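You operate a simulated robot arm through the tools that you are given. There is no shell and no other tool.

You are at the controls of a simulated robot arm. One attempt, no reset.

TASK
Ease the rig chain, lift off both sprockets, wind the slide right in.
Fine: 25 mm slack first; both sprockets go on the chain bench.
Where things are to end (x, y in the base frame): small brass sprocket within 0.06 m of [0.91, -0.19]; medium black sprocket within 0.06 m of [0.9, -0.04].

Only the result counts: the job must be done as asked and must still hold three seconds after the hand-in. Knocking over, shifting, dropping, spilling or breaking anything else fails it.

THE ROBOT
A 7-joint arm with a fingered hand, fixed in place. Base frame: the origin is at the foot of the arm, x ahead of it, y to its left, z up; the work surface is at about z = 0.8. Units: m, rad, N and s.
Its first joint turns from -1.204 to 3.002 rad. Payload 5 kg.
The TCP is the grasp point between the finger pads, 0.032 m short of the fingertips. In the tool frame z runs along the fingers and y along their closing line. The gripper opens to 0.16 m. The gripper's body begins 0.089 m behind the TCP. The gripper is a hand of 3 fingers: y runs from the thumb to the fingers, the wrist lies at [0, 0, -0.252] in the tool frame, and closing takes about 1.5 s.
Orientation is that of the tool frame in the base frame, as a unit quaternion [x, y, z, w]. With the fingers straight down and closing along the base's y, the tool's x points along the base's -x, its y along +y and its z along -z.

THE INTERFACE
- The arm moves only by the tool apply_moves. Its argument "targets" is a list of rows, each an object of numbers (a shift or turn left out is 0, a gripper value left out holds the last): "tx", "ty", "tz": the shift along the base's x, y, z in units of 50 mm (1.0 is 50 mm); "rx", "ry", "rz": the turn, a rotation vector about the base's x, y, z in units of 6 degrees (1.0 is 6 degrees); "hand": the closure, from 0 (fully open) to 1 (shut). In form: [{"tx": .., "ty": .., "tz": .., "rx": .., "ry": .., "rz": .., "hand": ..}, ...]. A call has 1 to 20 rows; each row shifts and turns the commanded pose from where the row before left it. A call with a number of a shift or a turn outside -1 to 1 is refused whole. A row lasts 0.2 s, in which the tool goes at most 0.05 m and 0.15 rad; a call with a longer step from one row to the next is refused whole, and so is a gripper value outside its range. A pose out of reach is approached as far as the arm can. The call stops where the force on the tool passes 70 N (or 10 N more than at its start, if that is more) or the arm is blocked; 0.2 s more then pass. The fingers move at their own pace (about 0.108 m/s each) and stop on an object; they squeeze with about 29 N. The grip force told is the motor's: it shows also when the fingers shut on nothing. Time passes only in rows, and 0.2 s behind the last, so rows that do not move let the fingers close. It gives the time, the measured TCP pose, the force on the tool (base axes), the opening and the grip force at its end, in the units of the frame above (readings bear some noise), with the torque about the TCP (base axes, N m) and any sound that the robot's microphone picked up.
- Cameras (640 x 400 px; columns grow to the right, rows downward): "scene" is fixed at [0.2277, 0.4975, 1.3523]; the picture's right is [-0.45, -0.89, 0.00], its down [-0.51, 0.26, -0.82] and it looks along [0.73, -0.37, -0.57] (base axes); focal length 279 px, centre (320, 200). "wrist" rides on the gripper at [0.065, -0.004, -0.116] in the tool frame; the picture's right is [0.06, 1.00, 0.00], its down [-0.87, 0.06, -0.49] and it looks along [-0.49, 0.03, 0.87] (tool axes); focal length 261 px, centre (320, 200). There is no depth. A picture from a camera that has moved, and an enlarged one, comes with that camera's place and axes in the base frame and with its lens. The place of the scene camera against the robot may be out by one fixed shift of up to 0.012 m in any direction.
- camera(camera): a new picture of that camera. It takes no simulated time.
- slide_trunk(by): slides the trunk up (or, below 0, down) by that many m; the arm rides with it, the base frame stays. It gives what a move gives, with no picture.
- preshape(shape): the hand has 3 fingers and takes this shape, open, in about a second: jaw (thumb against the fingers, like two jaws); tri (thumb and two fingers); tip (a fingertip pinch); poke (one finger out to press); point (the index stretched); flat (the hand flat); cup (the hand cupped); fist (a fist). The gripper value then closes the fingers along that shape, each until it touches; the sizes above hold for jaw. It gives what a move gives, with no picture.
- inspect(camera, box): a new picture of the part [left, top, right, bottom] of that camera's present view, enlarged. It takes no simulated time.
- job_done(): hands the job in; it is judged then, once.

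Nothing tells you positions but the pictures and the camera data. Unless the task says otherwise, let go and move clear before handing in.

The tools are called after ">>>" as a command line: name --argument value ..., lists and objects as JSON in quotes. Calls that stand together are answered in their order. apply_moves: Moves the arm, as the interface text tells. Its arguments: {"type":"object","properties":{"targets":{"type":"array","items":{"type":"object","properties":{"tx":{"type":"number"},"ty":{"type":"number"},"tz":{"type":"number"},"rx":{"type":"number"},"ry":{"type":"number"},"rz":{"type":"number"},"hand":{"type":"number"}}}}},"required":["targets"]} The other tools are called the same way: slide_trunk (by) slides the trunk up or down; preshape (shape) gives the hand a shape; camera (camera) takes a picture; inspect (camera, box) takes an enlarged picture of a part of a camera's view; job_done () hands the job in.

At the start:

```text
time: 0.0
tool_pos: [0.6886, -0.0856, 1.169]
orientation: [0.001, 1.0, -0.001, 0.0]
contact_force: [0.4, -0.1, 0.4]
ft_torque: [0.01, 0.0, 0.0]
opening: 0.1601
grip_force: 0.1
shape: jaw
trunk travel left (down, up): [-0.65, 0.29]
```

scene: 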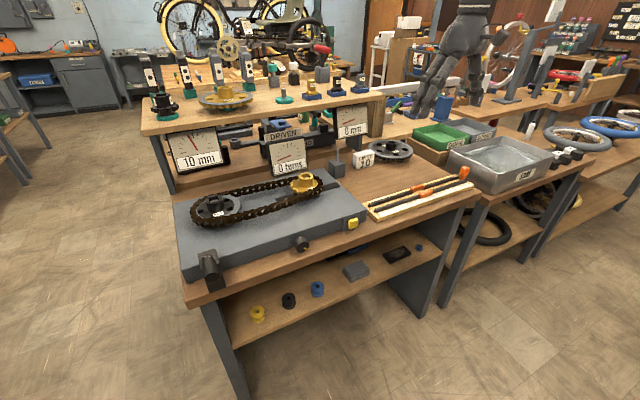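
wrist: 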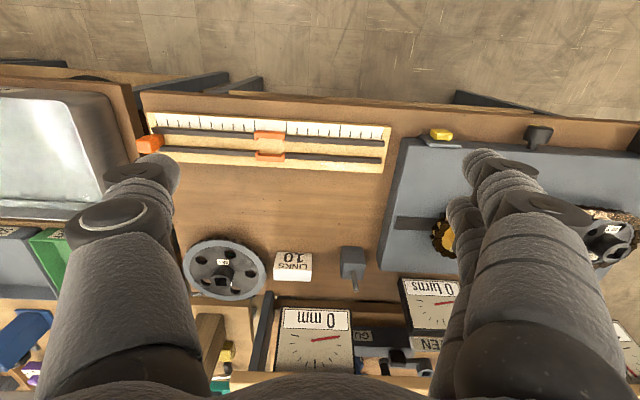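

I see a chain rig on the bench with two sprockets, dials, and some knobs. I'll look closer before moving.

>>> inspect --camera "scene" --box '[160, 110, 400, 300]'

>>> inspect --camera "scene" --box '[320, 110, 500, 230]'

>>> inspect --camera "wrist" --box '[340, 110, 640, 390]'

>>> inspect --camera "wrist" --box '[140, 90, 440, 390]'

```text
2.11 times, centred on (280, 205) of scene
camera zoom: at [0.2277, 0.4975, 1.3523], right [-0.45, -0.89, 0.0], down [-0.51, 0.26, -0.82], along [0.73, -0.37, -0.57], focal length 588 px, centre (404, 190)
```

zoom: 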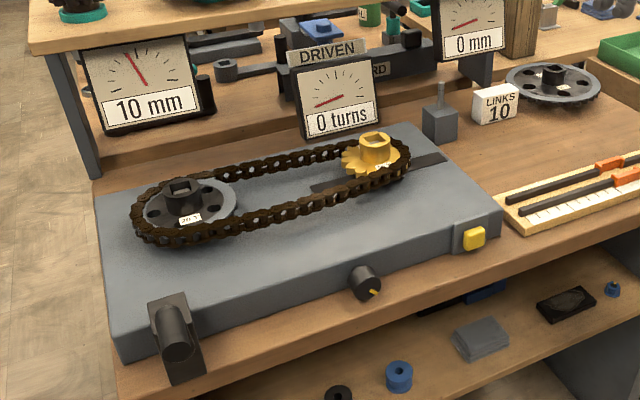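

```text
3.33 times, centred on (410, 170) of scene
camera zoom: at [0.2277, 0.4975, 1.3523], right [-0.45, -0.89, 0.0], down [-0.51, 0.26, -0.82], along [0.73, -0.37, -0.57], focal length 930 px, centre (20, 300)
```

zoom: 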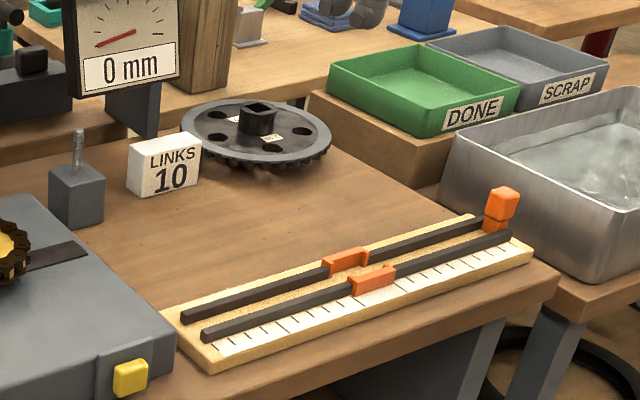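

```text
1.43 times, centred on (490, 250) of wrist
camera zoom: at [0.6238, -0.0898, 1.2846], right [-0.06, 1.0, 0.0], down [0.87, 0.05, 0.49], along [0.49, 0.03, -0.87], focal length 372 px, centre (77, 129)
```

zoom: 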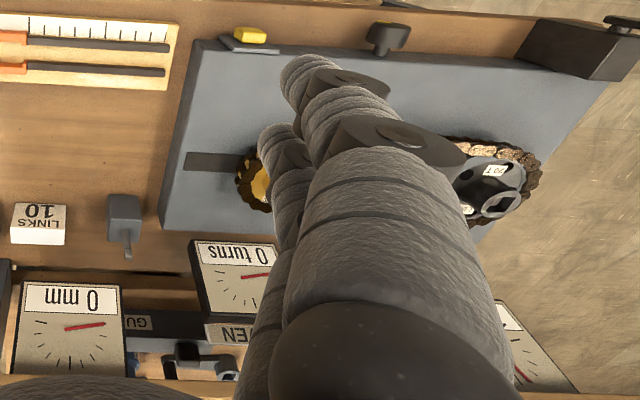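

```text
1.33 times, centred on (290, 240) of wrist
camera zoom: at [0.6238, -0.0898, 1.2846], right [-0.06, 1.0, 0.0], down [0.87, 0.05, 0.49], along [0.49, 0.03, -0.87], focal length 348 px, centre (360, 147)
```

zoom: 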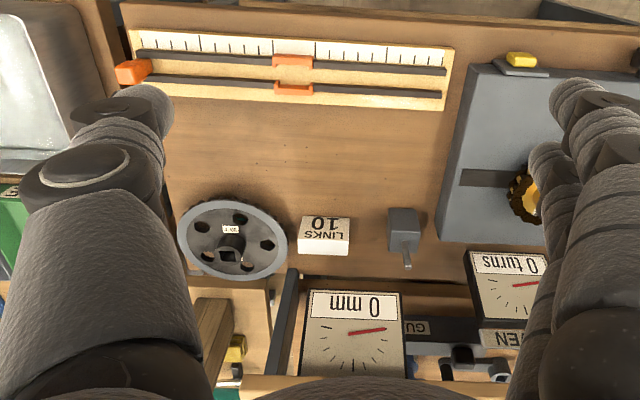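

I see three dials and several controls: a knob with a pointer, a yellow button and a block with a cylinder. I want a closer look at each.

>>> inspect --camera "scene" --box '[160, 120, 240, 180]'

>>> inspect --camera "scene" --box '[250, 95, 380, 180]'

>>> inspect --camera "scene" --box '[180, 160, 280, 230]'

>>> inspect --camera "scene" --box '[270, 165, 370, 260]'

>>> inspect --camera "scene" --box '[170, 220, 270, 300]'

>>> inspect --camera "scene" --box '[130, 20, 400, 130]'

```text
6.67 times, centred on (200, 150) of scene
camera zoom: at [0.2277, 0.4975, 1.3523], right [-0.45, -0.89, 0.0], down [-0.51, 0.26, -0.82], along [0.73, -0.37, -0.57], focal length 1861 px, centre (1120, 533)
```

zoom: 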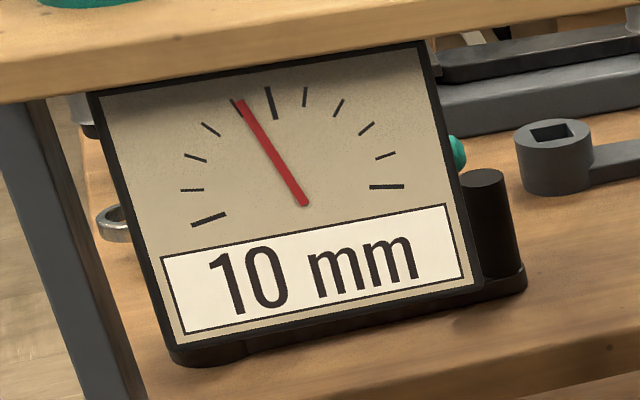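

```text
4.71 times, centred on (315, 138) of scene
camera zoom: at [0.2277, 0.4975, 1.3523], right [-0.45, -0.89, 0.0], down [-0.51, 0.26, -0.82], along [0.73, -0.37, -0.57], focal length 1314 px, centre (344, 494)
```

zoom: 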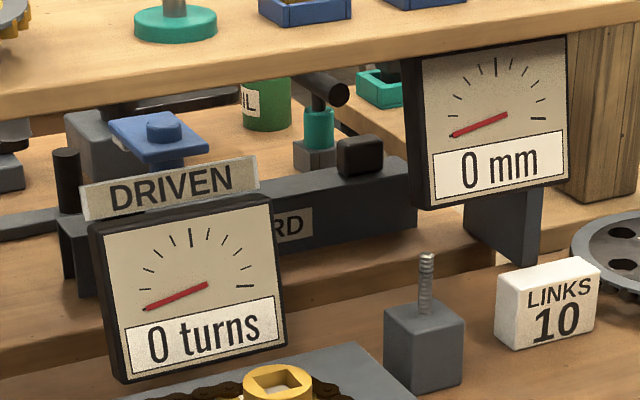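

```text
5.71 times, centred on (230, 195) of scene
camera zoom: at [0.2277, 0.4975, 1.3523], right [-0.45, -0.89, 0.0], down [-0.51, 0.26, -0.82], along [0.73, -0.37, -0.57], focal length 1595 px, centre (834, 229)
```

zoom: 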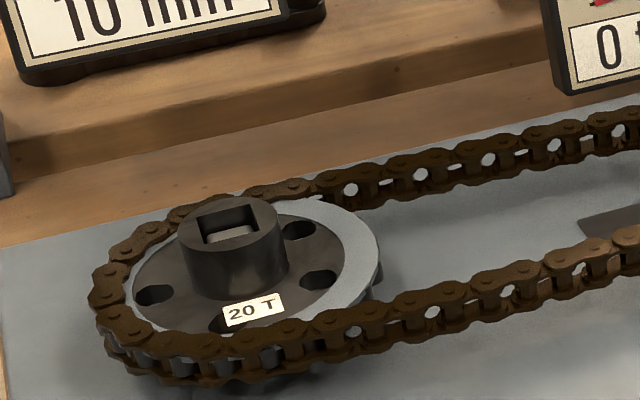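

```text
4.21 times, centred on (320, 212) of scene
camera zoom: at [0.2277, 0.4975, 1.3523], right [-0.45, -0.89, 0.0], down [-0.51, 0.26, -0.82], along [0.73, -0.37, -0.57], focal length 1175 px, centre (320, 147)
```

zoom: 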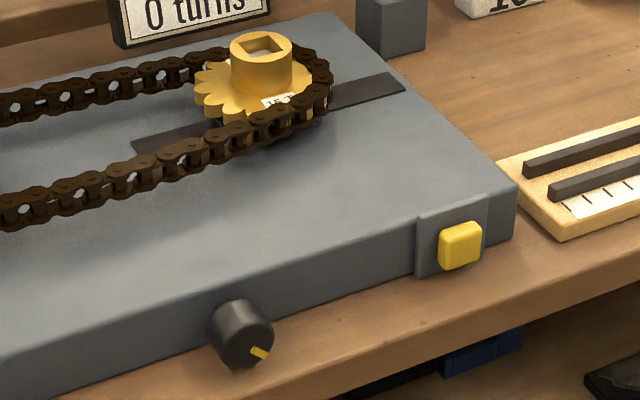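

```text
5.00 times, centred on (220, 260) of scene
camera zoom: at [0.2277, 0.4975, 1.3523], right [-0.45, -0.89, 0.0], down [-0.51, 0.26, -0.82], along [0.73, -0.37, -0.57], focal length 1396 px, centre (820, -100)
```

zoom: 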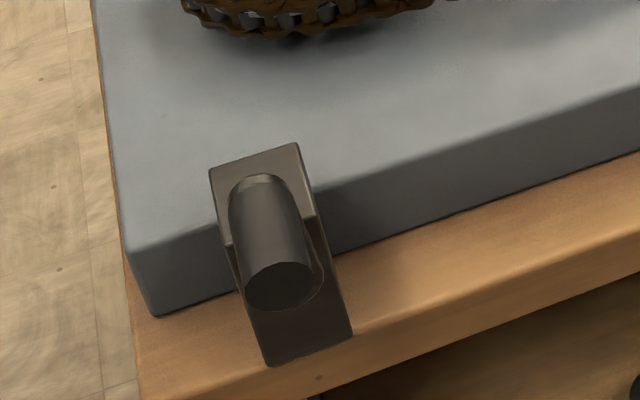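

```text
2.37 times, centred on (265, 75) of scene
camera zoom: at [0.2277, 0.4975, 1.3523], right [-0.45, -0.89, 0.0], down [-0.51, 0.26, -0.82], along [0.73, -0.37, -0.57], focal length 662 px, centre (450, 496)
```

zoom: 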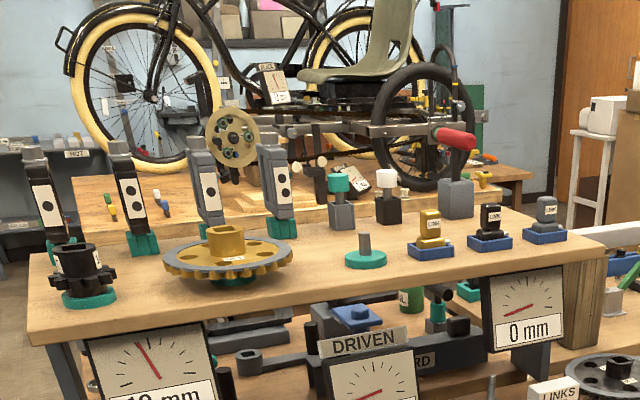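

The rig controls are hard to identify from here. I'll swing the hand over to the front of the rig, staying high, and look with the wrist camera.

>>> apply_moves --targets '[{"tx": -0.3, "ty": 0.85}, {"tx": -0.3, "ty": 0.85}, {"tx": -0.3, "ty": 0.85}, {"tx": -0.3, "ty": 0.85}, {"tx": -0.3, "ty": 0.85}, {"tx": -0.3, "ty": 0.85}, {"tx": -0.3, "ty": 0.85}, {"tx": -0.3, "ty": 0.85}, {"tx": -0.3, "ty": 0.85}]'

>>> camera --camera "wrist"

>>> camera --camera "scene"

```text
time: 2.0
tool_pos: [0.5506, 0.3013, 1.1678]
orientation: [0.0, 1.0, -0.001, 0.0]
contact_force: [0.1, -0.5, 0.1]
ft_torque: [0.0, 0.02, 0.01]
opening: 0.16
grip_force: 0.0
shape: jaw
trunk travel left (down, up): [-0.65, 0.29]
```

```text
taken
camera wrist: at [0.4862, 0.2974, 1.2854], right [-0.06, 1.0, 0.0], down [0.87, 0.05, 0.49], along [0.49, 0.03, -0.87], focal length 261 px, centre (320, 200)
```

wrist: 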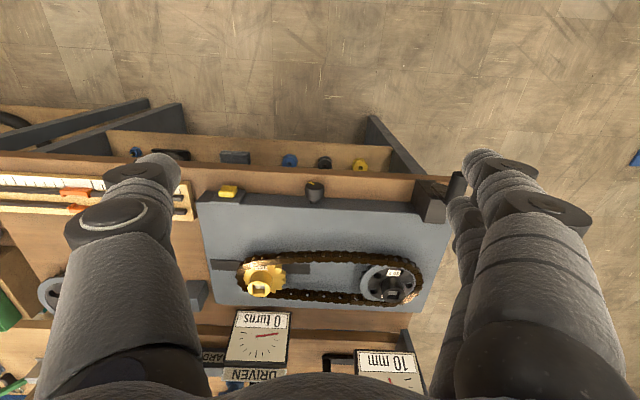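

```text
taken
```

scene: 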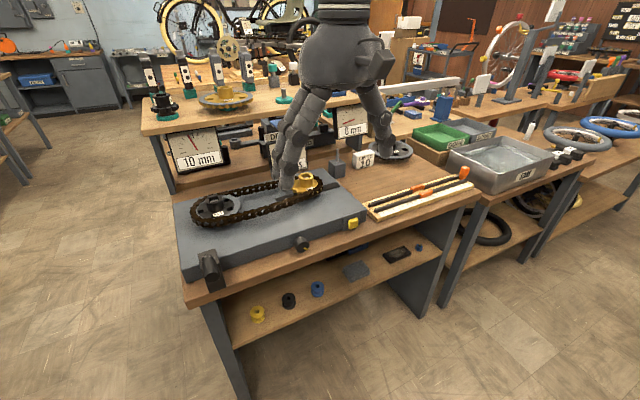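

The wrist camera now sees the whole rig. I'll zoom in on the controls.

>>> inspect --camera "wrist" --box '[190, 160, 350, 260]'

>>> inspect --camera "wrist" --box '[330, 160, 490, 260]'

>>> inspect --camera "wrist" --box '[220, 230, 440, 370]'

>>> inspect --camera "wrist" --box '[110, 120, 400, 200]'

```text
4.00 times, centred on (270, 210) of wrist
camera zoom: at [0.4862, 0.2974, 1.2854], right [-0.06, 1.0, 0.0], down [0.87, 0.05, 0.49], along [0.49, 0.03, -0.87], focal length 1043 px, centre (520, 160)
```

zoom: 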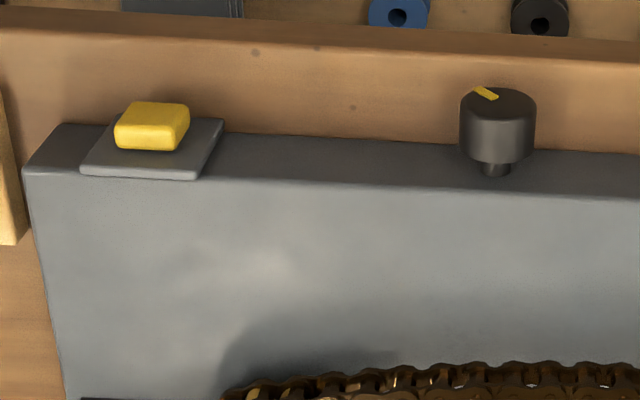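

```text
4.00 times, centred on (410, 210) of wrist
camera zoom: at [0.4862, 0.2974, 1.2854], right [-0.06, 1.0, 0.0], down [0.87, 0.05, 0.49], along [0.49, 0.03, -0.87], focal length 1043 px, centre (-40, 160)
```

zoom: 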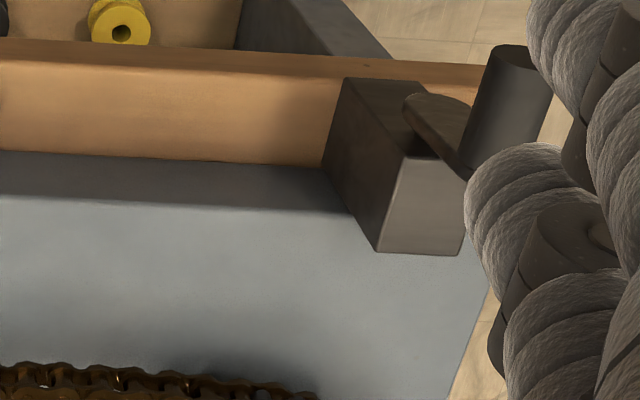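

```text
2.86 times, centred on (330, 300) of wrist
camera zoom: at [0.4862, 0.2974, 1.2854], right [-0.06, 1.0, 0.0], down [0.87, 0.05, 0.49], along [0.49, 0.03, -0.87], focal length 745 px, centre (291, -86)
```

zoom: 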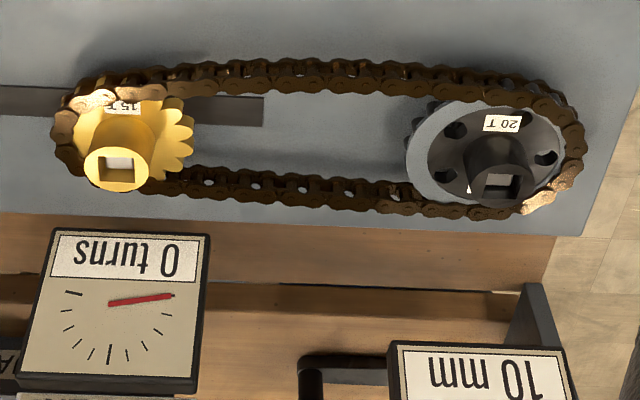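

```text
2.21 times, centred on (255, 160) of wrist
camera zoom: at [0.4862, 0.2974, 1.2854], right [-0.06, 1.0, 0.0], down [0.87, 0.05, 0.49], along [0.49, 0.03, -0.87], focal length 575 px, centre (463, 288)
```

zoom: 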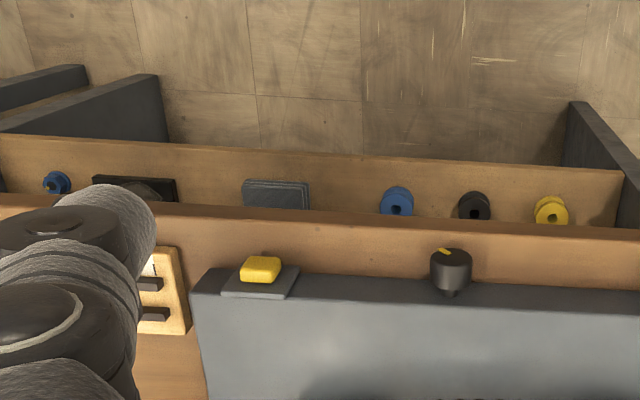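

I need a clearer view of the crank-like item at the left end, so I'll shift left for a closer look.

>>> apply_moves --targets '[{"tx": -0.2, "ty": 0.9}, {"tx": -0.2, "ty": 0.9}, {"tx": -0.2, "ty": 0.9}, {"tx": -0.2, "ty": 0.9}, {"tz": -0.9}, {"tz": -0.9}]'

>>> camera --camera "wrist"

>>> inspect --camera "scene" --box '[150, 40, 470, 300]'

```text
time: 3.4
tool_pos: [0.516, 0.4498, 1.0808]
orientation: [0.0, 1.0, 0.0, 0.0]
contact_force: [0.5, -0.2, 1.0]
ft_torque: [0.01, 0.01, 0.01]
opening: 0.1597
grip_force: 0.1
shape: jaw
out of reach, approached as far as the arm can: row 4, 6
trunk travel left (down, up): [-0.65, 0.29]
```

```text
taken
camera wrist: at [0.4524, 0.4463, 1.1967], right [-0.06, 1.0, 0.0], down [0.87, 0.05, 0.49], along [0.49, 0.03, -0.87], focal length 261 px, centre (320, 200)
```

wrist: 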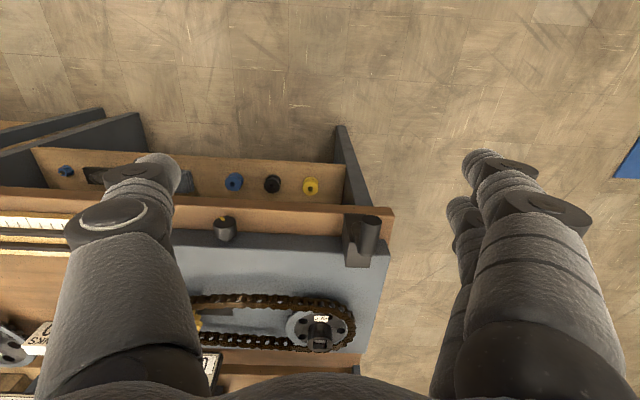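

```text
1.54 times, centred on (310, 170) of scene
camera zoom: at [0.2277, 0.4975, 1.3523], right [-0.45, -0.89, 0.0], down [-0.51, 0.26, -0.82], along [0.73, -0.37, -0.57], focal length 430 px, centre (335, 246)
```

zoom: 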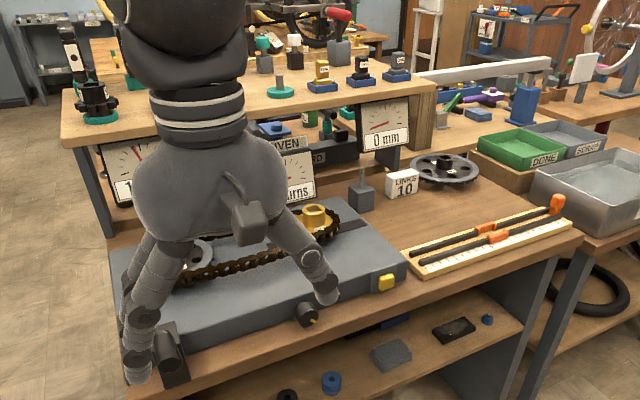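

>>> inspect --camera "wrist" --box '[300, 190, 420, 280]'

>>> inspect --camera "wrist" --box '[180, 200, 280, 265]'

>>> inspect --camera "wrist" --box '[180, 270, 380, 390]'

```text
4.44 times, centred on (360, 235) of wrist
camera zoom: at [0.4524, 0.4463, 1.1967], right [-0.06, 1.0, 0.0], down [0.87, 0.05, 0.49], along [0.49, 0.03, -0.87], focal length 1158 px, centre (142, 44)
```

zoom: 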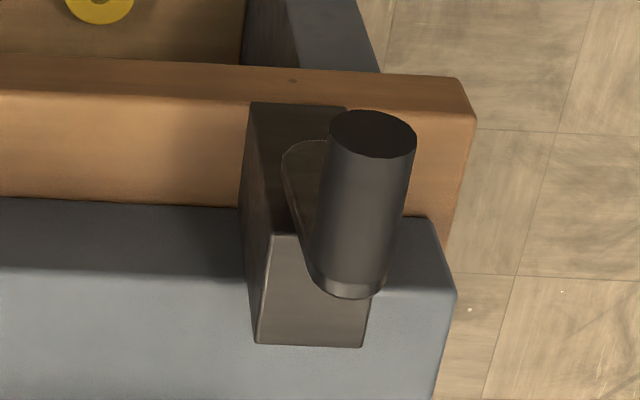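

```text
6.15 times, centred on (230, 232) of wrist
camera zoom: at [0.4524, 0.4463, 1.1967], right [-0.06, 1.0, 0.0], down [0.87, 0.05, 0.49], along [0.49, 0.03, -0.87], focal length 1604 px, centre (874, 0)
```

zoom: 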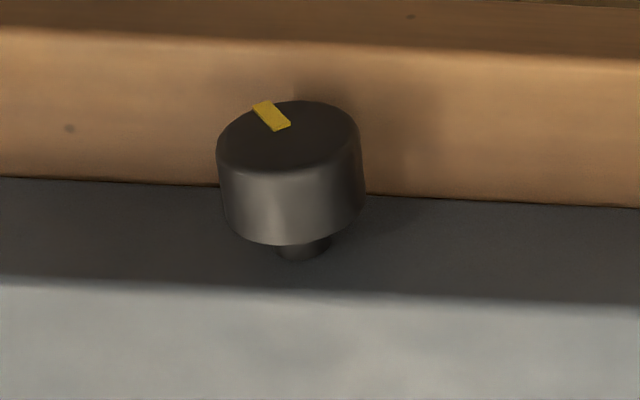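

```text
3.20 times, centred on (280, 330) of wrist
camera zoom: at [0.4524, 0.4463, 1.1967], right [-0.06, 1.0, 0.0], down [0.87, 0.05, 0.49], along [0.49, 0.03, -0.87], focal length 834 px, centre (448, -216)
```

zoom: 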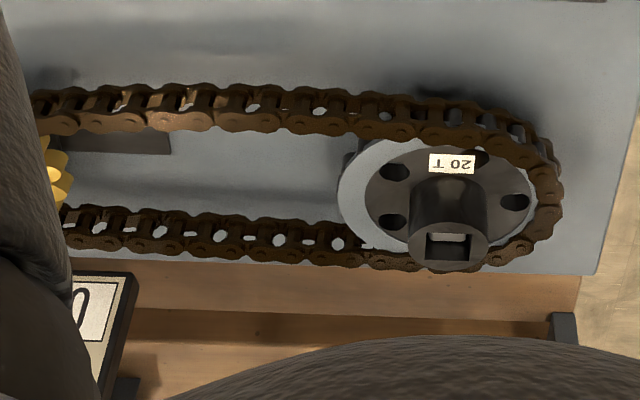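

I take the knob (front face near x 0.71, y 0.30, z 0.833) as the likely slide screw, and the front-left item as a crank with its handle near (0.65, 0.52, 0.93). I'll turn the hand horizontal at a safe height so it can approach the knob from the front.

>>> apply_moves --targets '[{"ty": -0.8, "tx": 0.1, "tz": 0.4}, {"ty": -0.8, "tx": 0.1, "tz": 0.4}, {"ty": -0.8, "tx": 0.1, "tz": 0.2}, {"ty": -0.8, "tx": 0.1}, {"ry": -1}, {"ry": -1}, {"ry": -1}, {"ry": -1}, {"ry": -1}, {"ry": -1}, {"ry": -1}, {"ry": -1}, {"ry": -1}, {"ry": -1}, {"ry": -1}, {"ry": -1}, {"ry": -1}, {"ry": -1}, {"ry": -1}]'

>>> camera --camera "wrist"

>>> camera --camera "scene"

```text
time: 6.7
tool_pos: [0.5985, 0.2135, 1.1417]
orientation: [0.05, 0.87, 0.017, 0.49]
contact_force: [-0.7, -0.1, -0.2]
ft_torque: [0.05, -0.01, 0.06]
opening: 0.1598
grip_force: 0.0
shape: jaw
out of reach, approached as far as the arm can: row 14, 15, 16
trunk travel left (down, up): [-0.65, 0.29]
stopped in row 16: the arm was blocked; the commanded pose is now the measured one
```

```text
taken
camera wrist: at [0.4673, 0.2179, 1.1477], right [0.04, 1.0, 0.03], down [0.03, -0.03, 1.0], along [1.0, -0.03, -0.03], focal length 261 px, centre (320, 200)
```

wrist: 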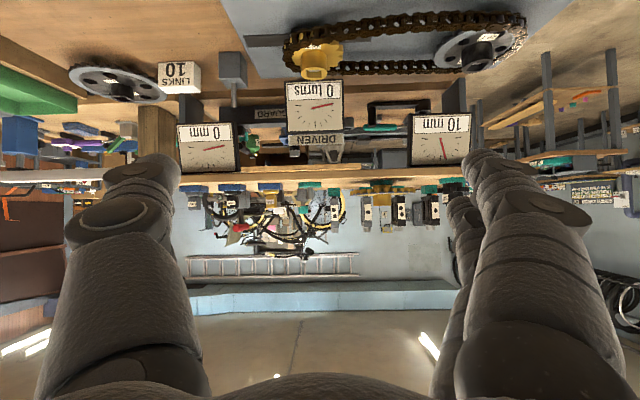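

```text
taken
```

scene: 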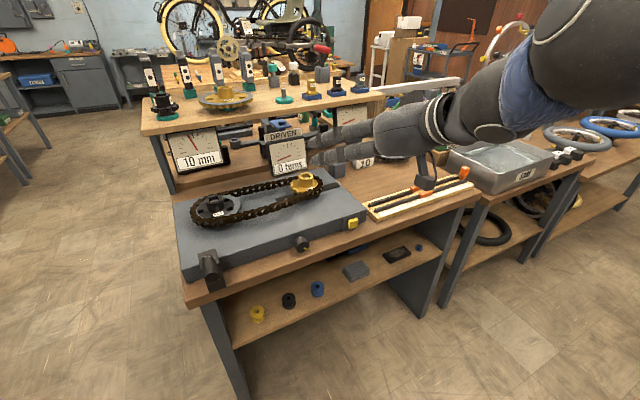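

The arm stopped at about 60° of tilt, probably at a joint limit. I'll lower the trunk, which changes the arm's posture relative to the knob height, and try again.

>>> slide_trunk --by -0.2

>>> apply_moves --targets '[{"tx": -0.6, "tz": 0.3}, {"tx": -0.6, "tz": 0.3}, {"ry": -0.8}, {"ry": -0.8}, {"ry": -0.8}, {"ry": -0.8}]'

```text
time: 8.9
tool_pos: [0.5988, 0.2139, 0.9443]
orientation: [0.049, 0.87, 0.019, 0.49]
contact_force: [0.7, 0.3, 0.5]
ft_torque: [0.03, -0.01, -0.04]
opening: 0.1601
grip_force: 0.1
shape: jaw
trunk travel left (down, up): [-0.45, 0.49]
```

```text
time: 9.8
tool_pos: [0.5553, 0.1862, 0.9381]
orientation: [0.1, 0.879, 0.036, 0.465]
contact_force: [0.1, -0.4, -0.8]
ft_torque: [0.0, -0.03, 0.01]
opening: 0.1597
grip_force: 0.0
shape: jaw
out of reach, approached as far as the arm can: row 4
trunk travel left (down, up): [-0.45, 0.49]
stopped in row 4: the arm was blocked; the commanded pose is now the measured one
```

The limit comes from the arm being folded too close to the base. I'll rise, go further out above the rig, and pitch up there.

>>> apply_moves --targets '[{"tz": 0.95}, {"tz": 0.95}, {"tz": 0.5, "tx": 0.6, "ty": 0.4}, {"tx": 0.7, "ty": 0.5}, {"tx": 0.7, "ty": 0.5}, {"tx": 0.7, "ty": 0.5}, {"tx": 0.5, "ty": 0.4}, {"rx": -0.31, "ry": -0.95, "rz": 0.15}, {"rx": -0.31, "ry": -0.95, "rz": 0.15}, {"rx": -0.31, "ry": -0.95, "rz": 0.15}, {"rx": -0.31, "ry": -0.95, "rz": 0.15}, {"rx": -0.31, "ry": -0.95, "rz": 0.15}, {"rx": -0.31, "ry": -0.95, "rz": 0.15}]'

>>> camera --camera "scene"

```text
time: 12.8
tool_pos: [0.7959, 0.1993, 1.1298]
orientation: [0.059, 0.723, 0.014, 0.688]
contact_force: [0.3, 0.1, 0.6]
ft_torque: [0.0, -0.01, -0.03]
opening: 0.1601
grip_force: 0.0
shape: jaw
out of reach, approached as far as the arm can: row 11, 12, 13
trunk travel left (down, up): [-0.45, 0.49]
stopped in row 13: the arm was blocked; the commanded pose is now the measured one
```

```text
taken
```

scene: 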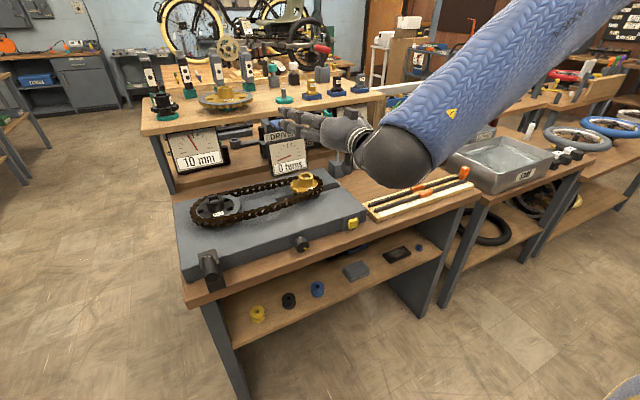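

Horizontal works further out. To get there at knob height I need a lower shoulder, so I'll raise the hand and then slide the trunk down by the same amount.

>>> apply_moves --targets '[{"tz": 0.9}, {"tz": 0.9}, {"tz": 0.9}, {"tz": 0.9}, {"tz": 0.9}, {"tz": 0.9}]'

```text
time: 14.2
tool_pos: [0.7916, 0.2018, 1.4012]
orientation: [0.057, 0.722, 0.013, 0.689]
contact_force: [0.2, 0.2, 0.5]
ft_torque: [0.0, 0.0, 0.03]
opening: 0.1601
grip_force: 0.0
shape: jaw
trunk travel left (down, up): [-0.45, 0.49]
```

>>> slide_trunk --by -0.3

>>> apply_moves --targets '[{"tx": -0.7, "ty": 0.4}, {"tx": -0.7, "ty": 0.4}, {"tx": -0.7, "ty": 0.4}]'

>>> camera --camera "scene"

```text
time: 17.2
tool_pos: [0.7916, 0.2019, 1.1]
orientation: [0.058, 0.722, 0.012, 0.689]
contact_force: [-0.1, 0.8, 0.3]
ft_torque: [0.01, 0.03, -0.01]
opening: 0.1598
grip_force: 0.2
shape: jaw
trunk travel left (down, up): [-0.15, 0.79]
```

```text
time: 18.0
tool_pos: [0.6852, 0.2606, 1.1013]
orientation: [0.057, 0.722, 0.012, 0.689]
contact_force: [-0.1, 0.5, 0.6]
ft_torque: [-0.03, -0.01, 0.01]
opening: 0.1602
grip_force: 0.2
shape: jaw
trunk travel left (down, up): [-0.15, 0.79]
```

```text
taken
```

scene: 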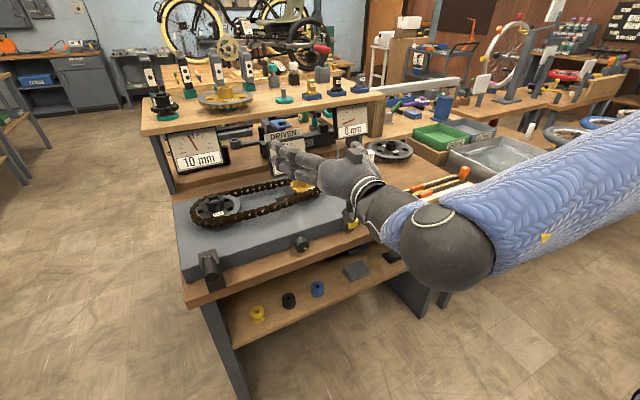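

The low trunk works well. I'll back off in front of the rig, square the hand up, and lower it to knob height.

>>> apply_moves --targets '[{"tx": -0.6, "ty": 0.27, "rx": -0.47, "ry": -0.22, "rz": 0.3}, {"tx": -0.6, "ty": 0.27, "rx": -0.46, "ry": -0.23, "rz": 0.31}, {"tx": -0.6, "ty": 0.27}, {"tz": -0.8}, {"tz": -0.8}, {"tz": -0.8}]'

>>> camera --camera "scene"

>>> camera --camera "wrist"

```text
time: 19.6
tool_pos: [0.604, 0.2831, 0.9991]
orientation: [0.021, 0.709, 0.014, 0.705]
contact_force: [0.3, 0.0, 0.5]
ft_torque: [0.0, 0.03, 0.01]
opening: 0.16
grip_force: 0.1
shape: jaw
trunk travel left (down, up): [-0.15, 0.79]
stopped in row 6: the arm was blocked; the commanded pose is now the measured one
```

```text
taken
```

scene: 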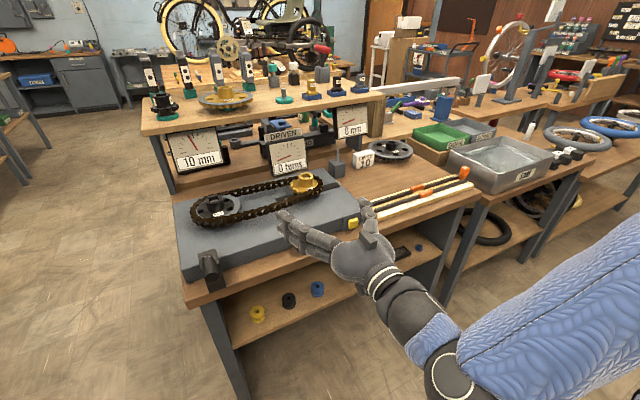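

```text
taken
camera wrist: at [0.4882, 0.2845, 0.9368], right [0.01, 1.0, -0.01], down [-0.49, 0.02, 0.87], along [0.87, 0.0, 0.49], focal length 261 px, centre (320, 200)
```

wrist: 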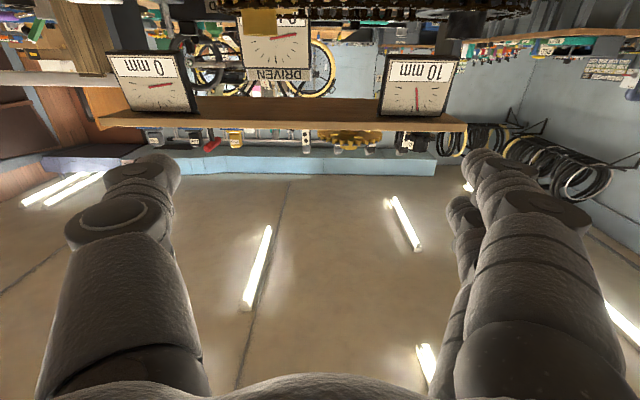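

It was blocked slightly above the needed height. I'll use the remaining trunk travel to come down.

>>> slide_trunk --by -0.15

>>> apply_moves --targets '[{"ty": 0.35, "tx": 0.2}, {"tz": -0.2}]'

>>> camera --camera "scene"

>>> camera --camera "wrist"

```text
time: 21.4
tool_pos: [0.603, 0.2846, 0.8505]
orientation: [0.02, 0.709, 0.013, 0.705]
contact_force: [-0.3, -0.8, -0.2]
ft_torque: [0.01, 0.05, 0.01]
opening: 0.1596
grip_force: 0.0
shape: jaw
trunk travel left (down, up): [0.0, 0.94]
```

```text
time: 22.2
tool_pos: [0.6112, 0.2919, 0.8661]
orientation: [0.034, 0.703, 0.024, 0.71]
contact_force: [0.3, -0.6, 0.4]
ft_torque: [-0.04, 0.02, 0.0]
opening: 0.1597
grip_force: 0.0
shape: jaw
trunk travel left (down, up): [0.0, 0.94]
stopped in row 2: the arm was blocked; the commanded pose is now the measured one
```

```text
taken
```

scene: 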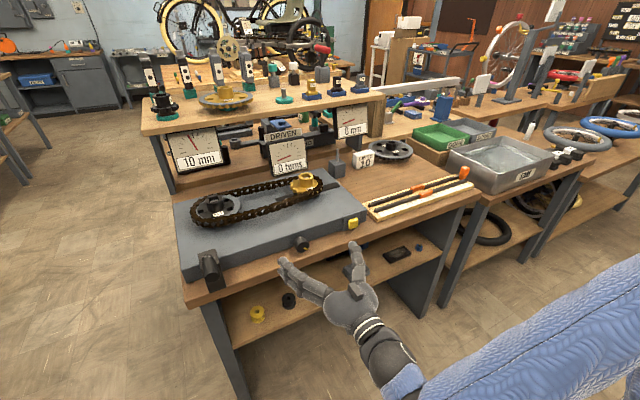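

```text
taken
camera wrist: at [0.4979, 0.2948, 0.801], right [0.01, 1.0, 0.02], down [-0.5, -0.01, 0.87], along [0.87, -0.02, 0.5], focal length 261 px, centre (320, 200)
```

wrist: 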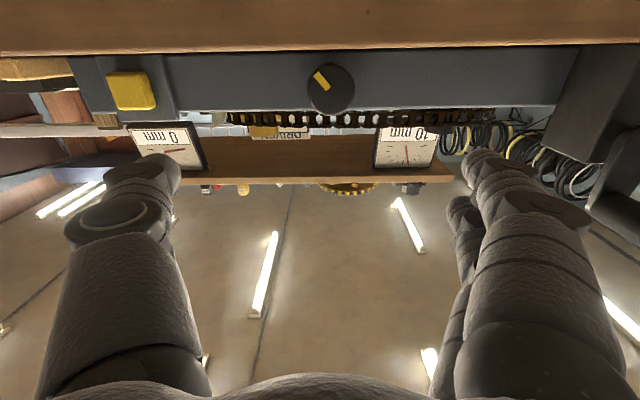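

I can see the knob clearly: its centre is near (0.71, 0.30, 0.827), with about 9 mm of clearance under it. Two stacked fingers would be too tall there, so I'll try the fingertip pinch shape and see where it closes.

>>> preshape --shape "tip"

>>> camera --camera "wrist"

>>> apply_moves --targets '[{"hand": 0.5}, {"hand": 0.5}, {"hand": 0.5}, {"hand": 0.5}]'

>>> camera --camera "wrist"

>>> apply_moves --targets '[{"hand": 1}, {"hand": 1}, {"hand": 1}, {"hand": 1}, {"hand": 1}]'

>>> camera --camera "wrist"

>>> inspect --camera "scene" --box '[220, 180, 440, 380]'

```text
time: 23.1
tool_pos: [0.6135, 0.292, 0.8651]
orientation: [0.033, 0.703, 0.024, 0.71]
contact_force: [0.7, -0.2, 0.9]
ft_torque: [-0.01, 0.0, 0.0]
opening: 0.1599
grip_force: 0.1
shape: tip
trunk travel left (down, up): [0.0, 0.94]
```

```text
taken
camera wrist: at [0.498, 0.295, 0.8005], right [0.01, 1.0, 0.02], down [-0.5, -0.01, 0.87], along [0.87, -0.02, 0.5], focal length 261 px, centre (320, 200)
```

wrist: 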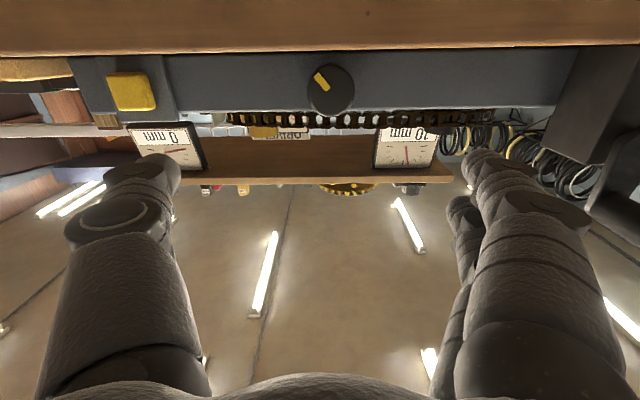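

```text
time: 24.1
tool_pos: [0.612, 0.2921, 0.865]
orientation: [0.033, 0.703, 0.024, 0.71]
contact_force: [0.2, 0.6, -0.1]
ft_torque: [-0.01, -0.02, 0.02]
opening: 0.0807
grip_force: 0.1
shape: tip
trunk travel left (down, up): [0.0, 0.94]
```

```text
taken
camera wrist: at [0.4981, 0.2949, 0.8004], right [0.01, 1.0, 0.02], down [-0.5, -0.01, 0.87], along [0.87, -0.02, 0.5], focal length 261 px, centre (320, 200)
```

wrist: 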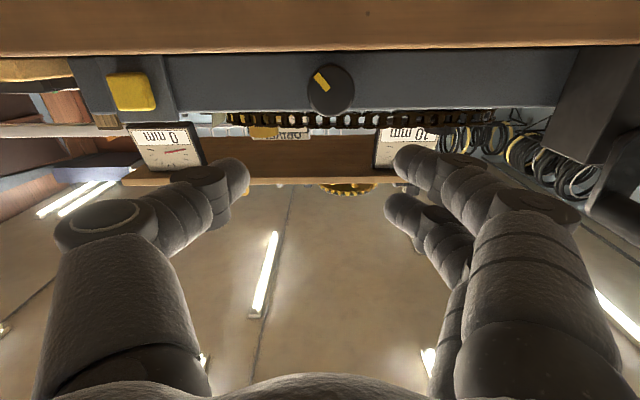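

```text
time: 25.3
tool_pos: [0.6129, 0.2924, 0.8654]
orientation: [0.034, 0.703, 0.022, 0.71]
contact_force: [0.4, -0.5, 0.2]
ft_torque: [-0.02, 0.0, 0.0]
opening: 0.0
grip_force: 29.4
shape: tip
trunk travel left (down, up): [0.0, 0.94]
```

```text
taken
camera wrist: at [0.4981, 0.2949, 0.8004], right [0.01, 1.0, 0.02], down [-0.5, -0.01, 0.87], along [0.87, -0.02, 0.5], focal length 261 px, centre (320, 200)
```

wrist: 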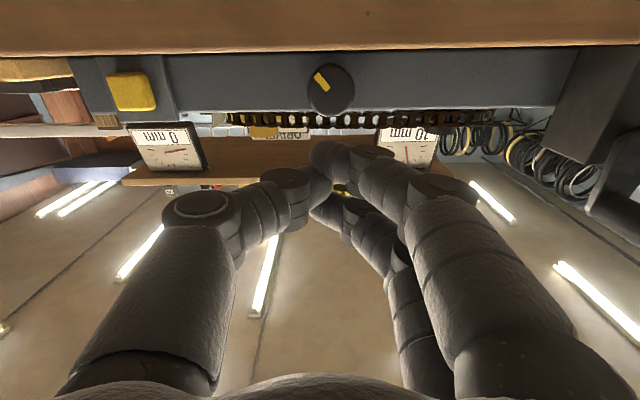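

```text
2.00 times, centred on (330, 280) of scene
camera zoom: at [0.2277, 0.4975, 1.3523], right [-0.45, -0.89, 0.0], down [-0.51, 0.26, -0.82], along [0.73, -0.37, -0.57], focal length 558 px, centre (300, 40)
```

zoom: 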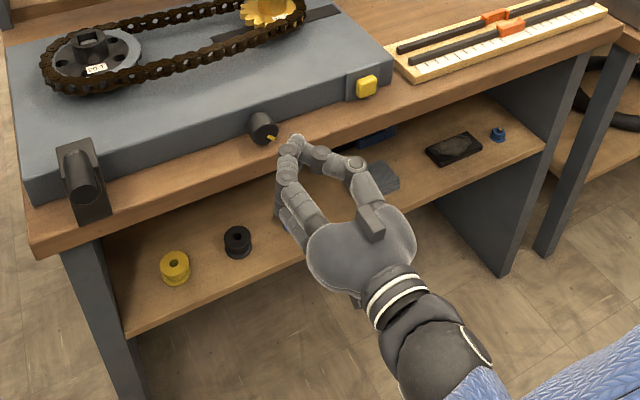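

Tip shape still uses all three fingers. A top-down grip on the knob, swinging the hand about the knob axis, looks better, so I'll raise the trunk and turn the hand back down.

>>> preshape --shape "jaw"

>>> slide_trunk --by 0.5

>>> apply_moves --targets '[{"hand": 0, "tx": 0.5, "ry": 0.9}, {"tx": 0.5, "ry": 0.9}, {"tx": 0.5, "ry": 0.9}, {"ry": 0.9}, {"ry": 0.9}, {"ry": 0.9}, {"ry": 0.9}, {"ry": 0.9}, {"ry": 0.9}, {"ry": 0.9}, {"ry": 0.9}, {"ry": 0.9}, {"ry": 0.9}, {"ry": 0.9}, {"ry": 0.9}, {"ry": 0.9}, {"ry": 0.5}]'

>>> camera --camera "scene"

```text
time: 26.2
tool_pos: [0.6125, 0.2933, 0.8655]
orientation: [0.033, 0.703, 0.023, 0.71]
contact_force: [0.3, 0.7, -1.2]
ft_torque: [0.0, 0.03, -0.01]
opening: 0.1597
grip_force: 0.1
shape: jaw
trunk travel left (down, up): [0.0, 0.94]
```

```text
refused: 0.5 is not a number from -0.4 to 0.4
```

```text
time: 30.0
tool_pos: [0.6987, 0.2336, 0.9389]
orientation: [0.058, 0.997, 0.056, 0.018]
contact_force: [-0.7, -0.6, -0.2]
ft_torque: [-0.01, -0.03, 0.02]
opening: 0.1601
grip_force: 0.0
shape: jaw
trunk travel left (down, up): [0.0, 0.94]
stopped in row 17: the arm was blocked; the commanded pose is now the measured one
```

```text
taken
```

scene: 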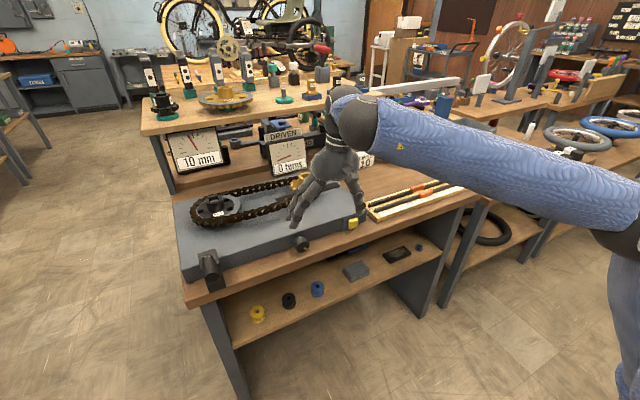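

The trunk slide was refused (0.4 is the most it allows per call), but nothing was touched. I'll raise the trunk now.

>>> slide_trunk --by 0.3

```text
time: 33.0
tool_pos: [0.6992, 0.2345, 1.2379]
orientation: [0.057, 0.997, 0.054, 0.017]
contact_force: [-0.5, -0.1, -0.4]
ft_torque: [0.0, 0.0, 0.03]
opening: 0.16
grip_force: 0.0
shape: jaw
trunk travel left (down, up): [-0.3, 0.64]
```

>>> apply_moves --targets '[{"tx": 0.1, "ty": 0.6, "rx": -0.52, "ry": 0.16, "rz": 0.55}, {"tx": 0.1, "ty": 0.6, "rx": -0.51, "ry": 0.16, "rz": 0.54}, {"tz": -0.9, "ty": 0.1}, {"tz": -0.9}, {"tz": -0.9}, {"tz": -0.9}, {"hand": 0.5}, {"hand": 0.5}, {"hand": 0.5}, {"hand": 0.5}]'

>>> camera --camera "wrist"

>>> inspect --camera "scene" --box '[180, 120, 400, 270]'

```text
time: 35.4
tool_pos: [0.718, 0.2746, 1.0926]
orientation: [0.015, 0.999, 0.027, 0.007]
contact_force: [0.5, -0.4, 1.1]
ft_torque: [0.05, 0.03, 0.02]
opening: 0.0808
grip_force: 0.1
shape: jaw
out of reach, approached as far as the arm can: row 2
trunk travel left (down, up): [-0.3, 0.64]
stopped in row 10: the arm was blocked; the commanded pose is now the measured one
```

```text
taken
camera wrist: at [0.6511, 0.2665, 1.2084], right [-0.03, 1.0, 0.05], down [0.86, 0.0, 0.51], along [0.51, 0.06, -0.86], focal length 261 px, centre (320, 200)
```

wrist: 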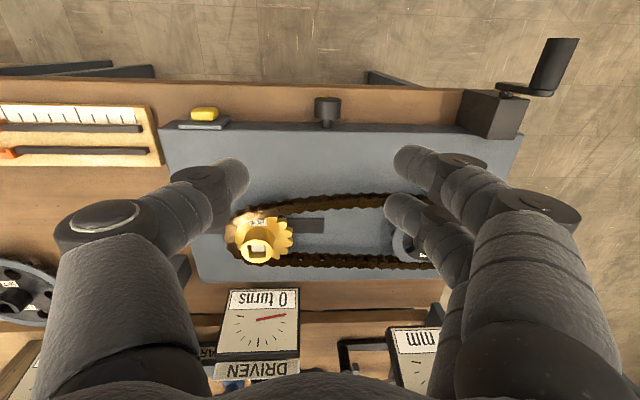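

```text
2.67 times, centred on (290, 195) of scene
camera zoom: at [0.2277, 0.4975, 1.3523], right [-0.45, -0.89, 0.0], down [-0.51, 0.26, -0.82], along [0.73, -0.37, -0.57], focal length 744 px, centre (400, 213)
```

zoom: 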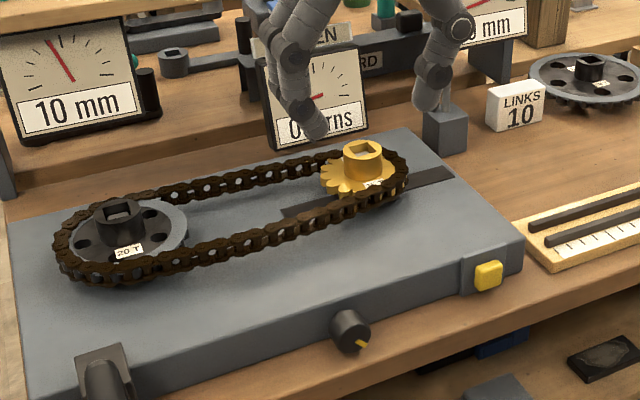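

For tool-down work the shoulder needs to be high, so I'll restore the original trunk height.

>>> slide_trunk --by 0.35

>>> apply_moves --targets '[{"ty": 0.5, "rx": -0.31, "ry": 0.0, "rz": 0.15}, {"rx": -0.25, "ry": 0.15, "rz": 0.15, "tz": -0.5}, {"tz": -0.9}, {"tz": -0.9}, {"tz": -0.9}, {"tz": -0.9}, {"tz": -0.9}, {"tz": -0.9}, {"tz": -0.9}, {"tz": -0.9}]'

>>> camera --camera "wrist"

>>> camera --camera "scene"

```text
time: 38.8
tool_pos: [0.7191, 0.2753, 1.4421]
orientation: [0.016, 0.999, 0.027, 0.008]
contact_force: [-0.2, 0.0, -0.1]
ft_torque: [0.0, 0.01, 0.01]
opening: 0.0805
grip_force: 0.0
shape: jaw
trunk travel left (down, up): [-0.65, 0.29]
```

```text
time: 41.0
tool_pos: [0.7182, 0.3018, 1.0524]
orientation: [-0.001, 1.0, -0.006, -0.001]
contact_force: [1.0, 0.0, -1.2]
ft_torque: [0.01, 0.01, 0.04]
opening: 0.0803
grip_force: 0.0
shape: jaw
trunk travel left (down, up): [-0.65, 0.29]
```

```text
taken
camera wrist: at [0.6548, 0.2991, 1.1696], right [-0.07, 1.0, -0.01], down [0.87, 0.06, 0.49], along [0.49, 0.02, -0.87], focal length 261 px, centre (320, 200)
```

wrist: 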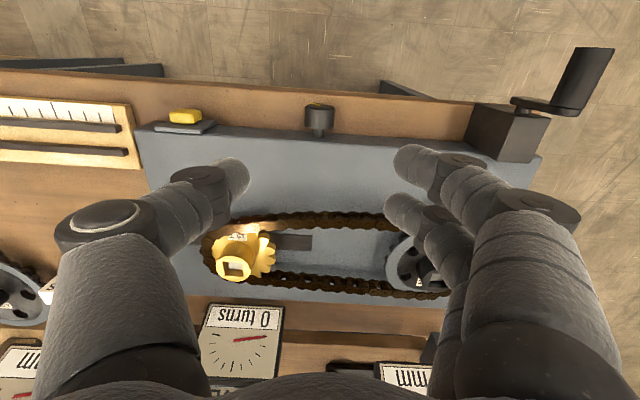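

```text
taken
```

scene: 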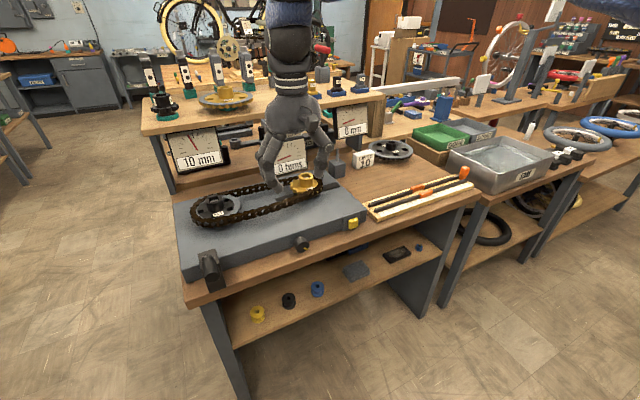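

>>> inspect --camera "wrist" --box '[270, 80, 370, 145]'

>>> inspect --camera "wrist" --box '[440, 30, 640, 180]'

```text
6.15 times, centred on (320, 112) of wrist
camera zoom: at [0.6548, 0.2991, 1.1696], right [-0.07, 1.0, -0.01], down [0.87, 0.06, 0.49], along [0.49, 0.02, -0.87], focal length 1604 px, centre (320, 738)
```

zoom: 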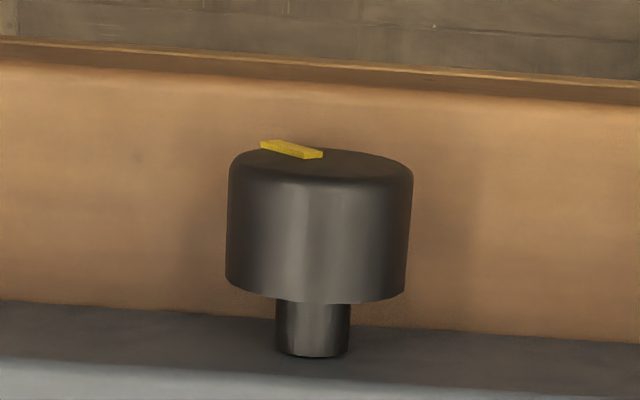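

```text
2.67 times, centred on (540, 105) of wrist
camera zoom: at [0.6548, 0.2991, 1.1696], right [-0.07, 1.0, -0.01], down [0.87, 0.06, 0.49], along [0.49, 0.02, -0.87], focal length 695 px, centre (-267, 453)
```

zoom: 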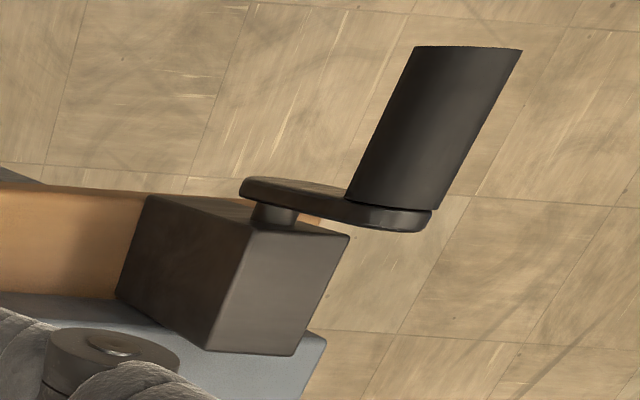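

I have the knob at about x 0.712–0.737, y 0.299, z 0.827. I'll descend with the fingers either side of it and grip.

>>> apply_moves --targets '[{"tz": -0.9, "ty": -0.03}, {"tz": -0.9, "ty": -0.02}, {"tz": -0.9}, {"tz": -0.7}, {"tz": -0.5}, {"tz": -0.2}]'

>>> camera --camera "wrist"

>>> inspect --camera "scene" --box '[180, 120, 400, 270]'

```text
time: 42.4
tool_pos: [0.7162, 0.301, 0.8507]
orientation: [-0.002, 1.0, -0.005, 0.0]
contact_force: [-0.1, -0.4, 0.0]
ft_torque: [0.01, 0.02, -0.01]
opening: 0.0802
grip_force: 0.0
shape: jaw
trunk travel left (down, up): [-0.65, 0.29]
```

```text
taken
camera wrist: at [0.6525, 0.2982, 0.9666], right [-0.07, 1.0, -0.01], down [0.87, 0.06, 0.49], along [0.49, 0.02, -0.87], focal length 261 px, centre (320, 200)
```

wrist: 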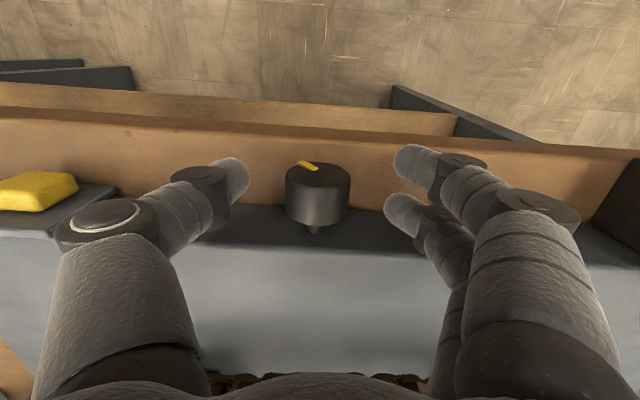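

```text
2.67 times, centred on (290, 195) of scene
camera zoom: at [0.2277, 0.4975, 1.3523], right [-0.45, -0.89, 0.0], down [-0.51, 0.26, -0.82], along [0.73, -0.37, -0.57], focal length 744 px, centre (400, 213)
```

zoom: 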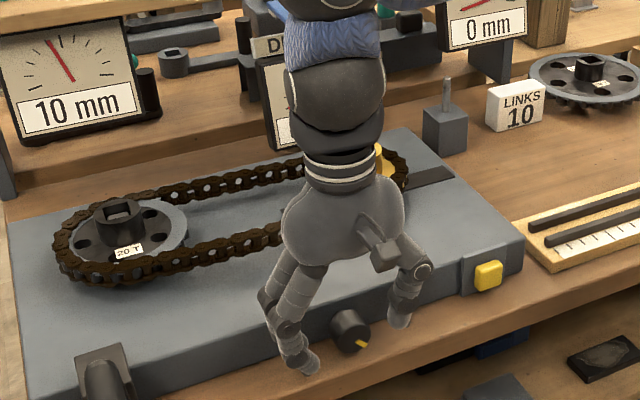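

The fingers straddle the knob nicely. Closing on it.

>>> apply_moves --targets '[{"hand": 1}, {"hand": 1}, {"hand": 1}, {"hand": 1}, {"hand": 1}]'

>>> camera --camera "wrist"

```text
time: 43.6
tool_pos: [0.7169, 0.3005, 0.8498]
orientation: [-0.001, 1.0, -0.006, -0.001]
contact_force: [-4.2, -12.5, -2.9]
ft_torque: [-0.31, 0.06, 0.23]
opening: 0.0222
grip_force: 28.7
shape: jaw
trunk travel left (down, up): [-0.65, 0.29]
```

```text
taken
camera wrist: at [0.6526, 0.297, 0.9669], right [-0.07, 1.0, -0.01], down [0.87, 0.06, 0.49], along [0.49, 0.02, -0.87], focal length 261 px, centre (320, 200)
```

wrist: 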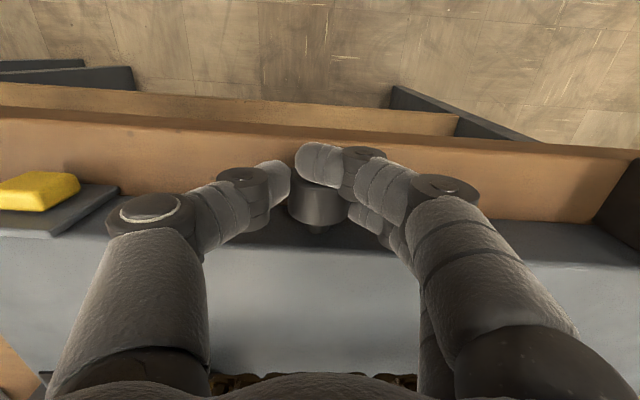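

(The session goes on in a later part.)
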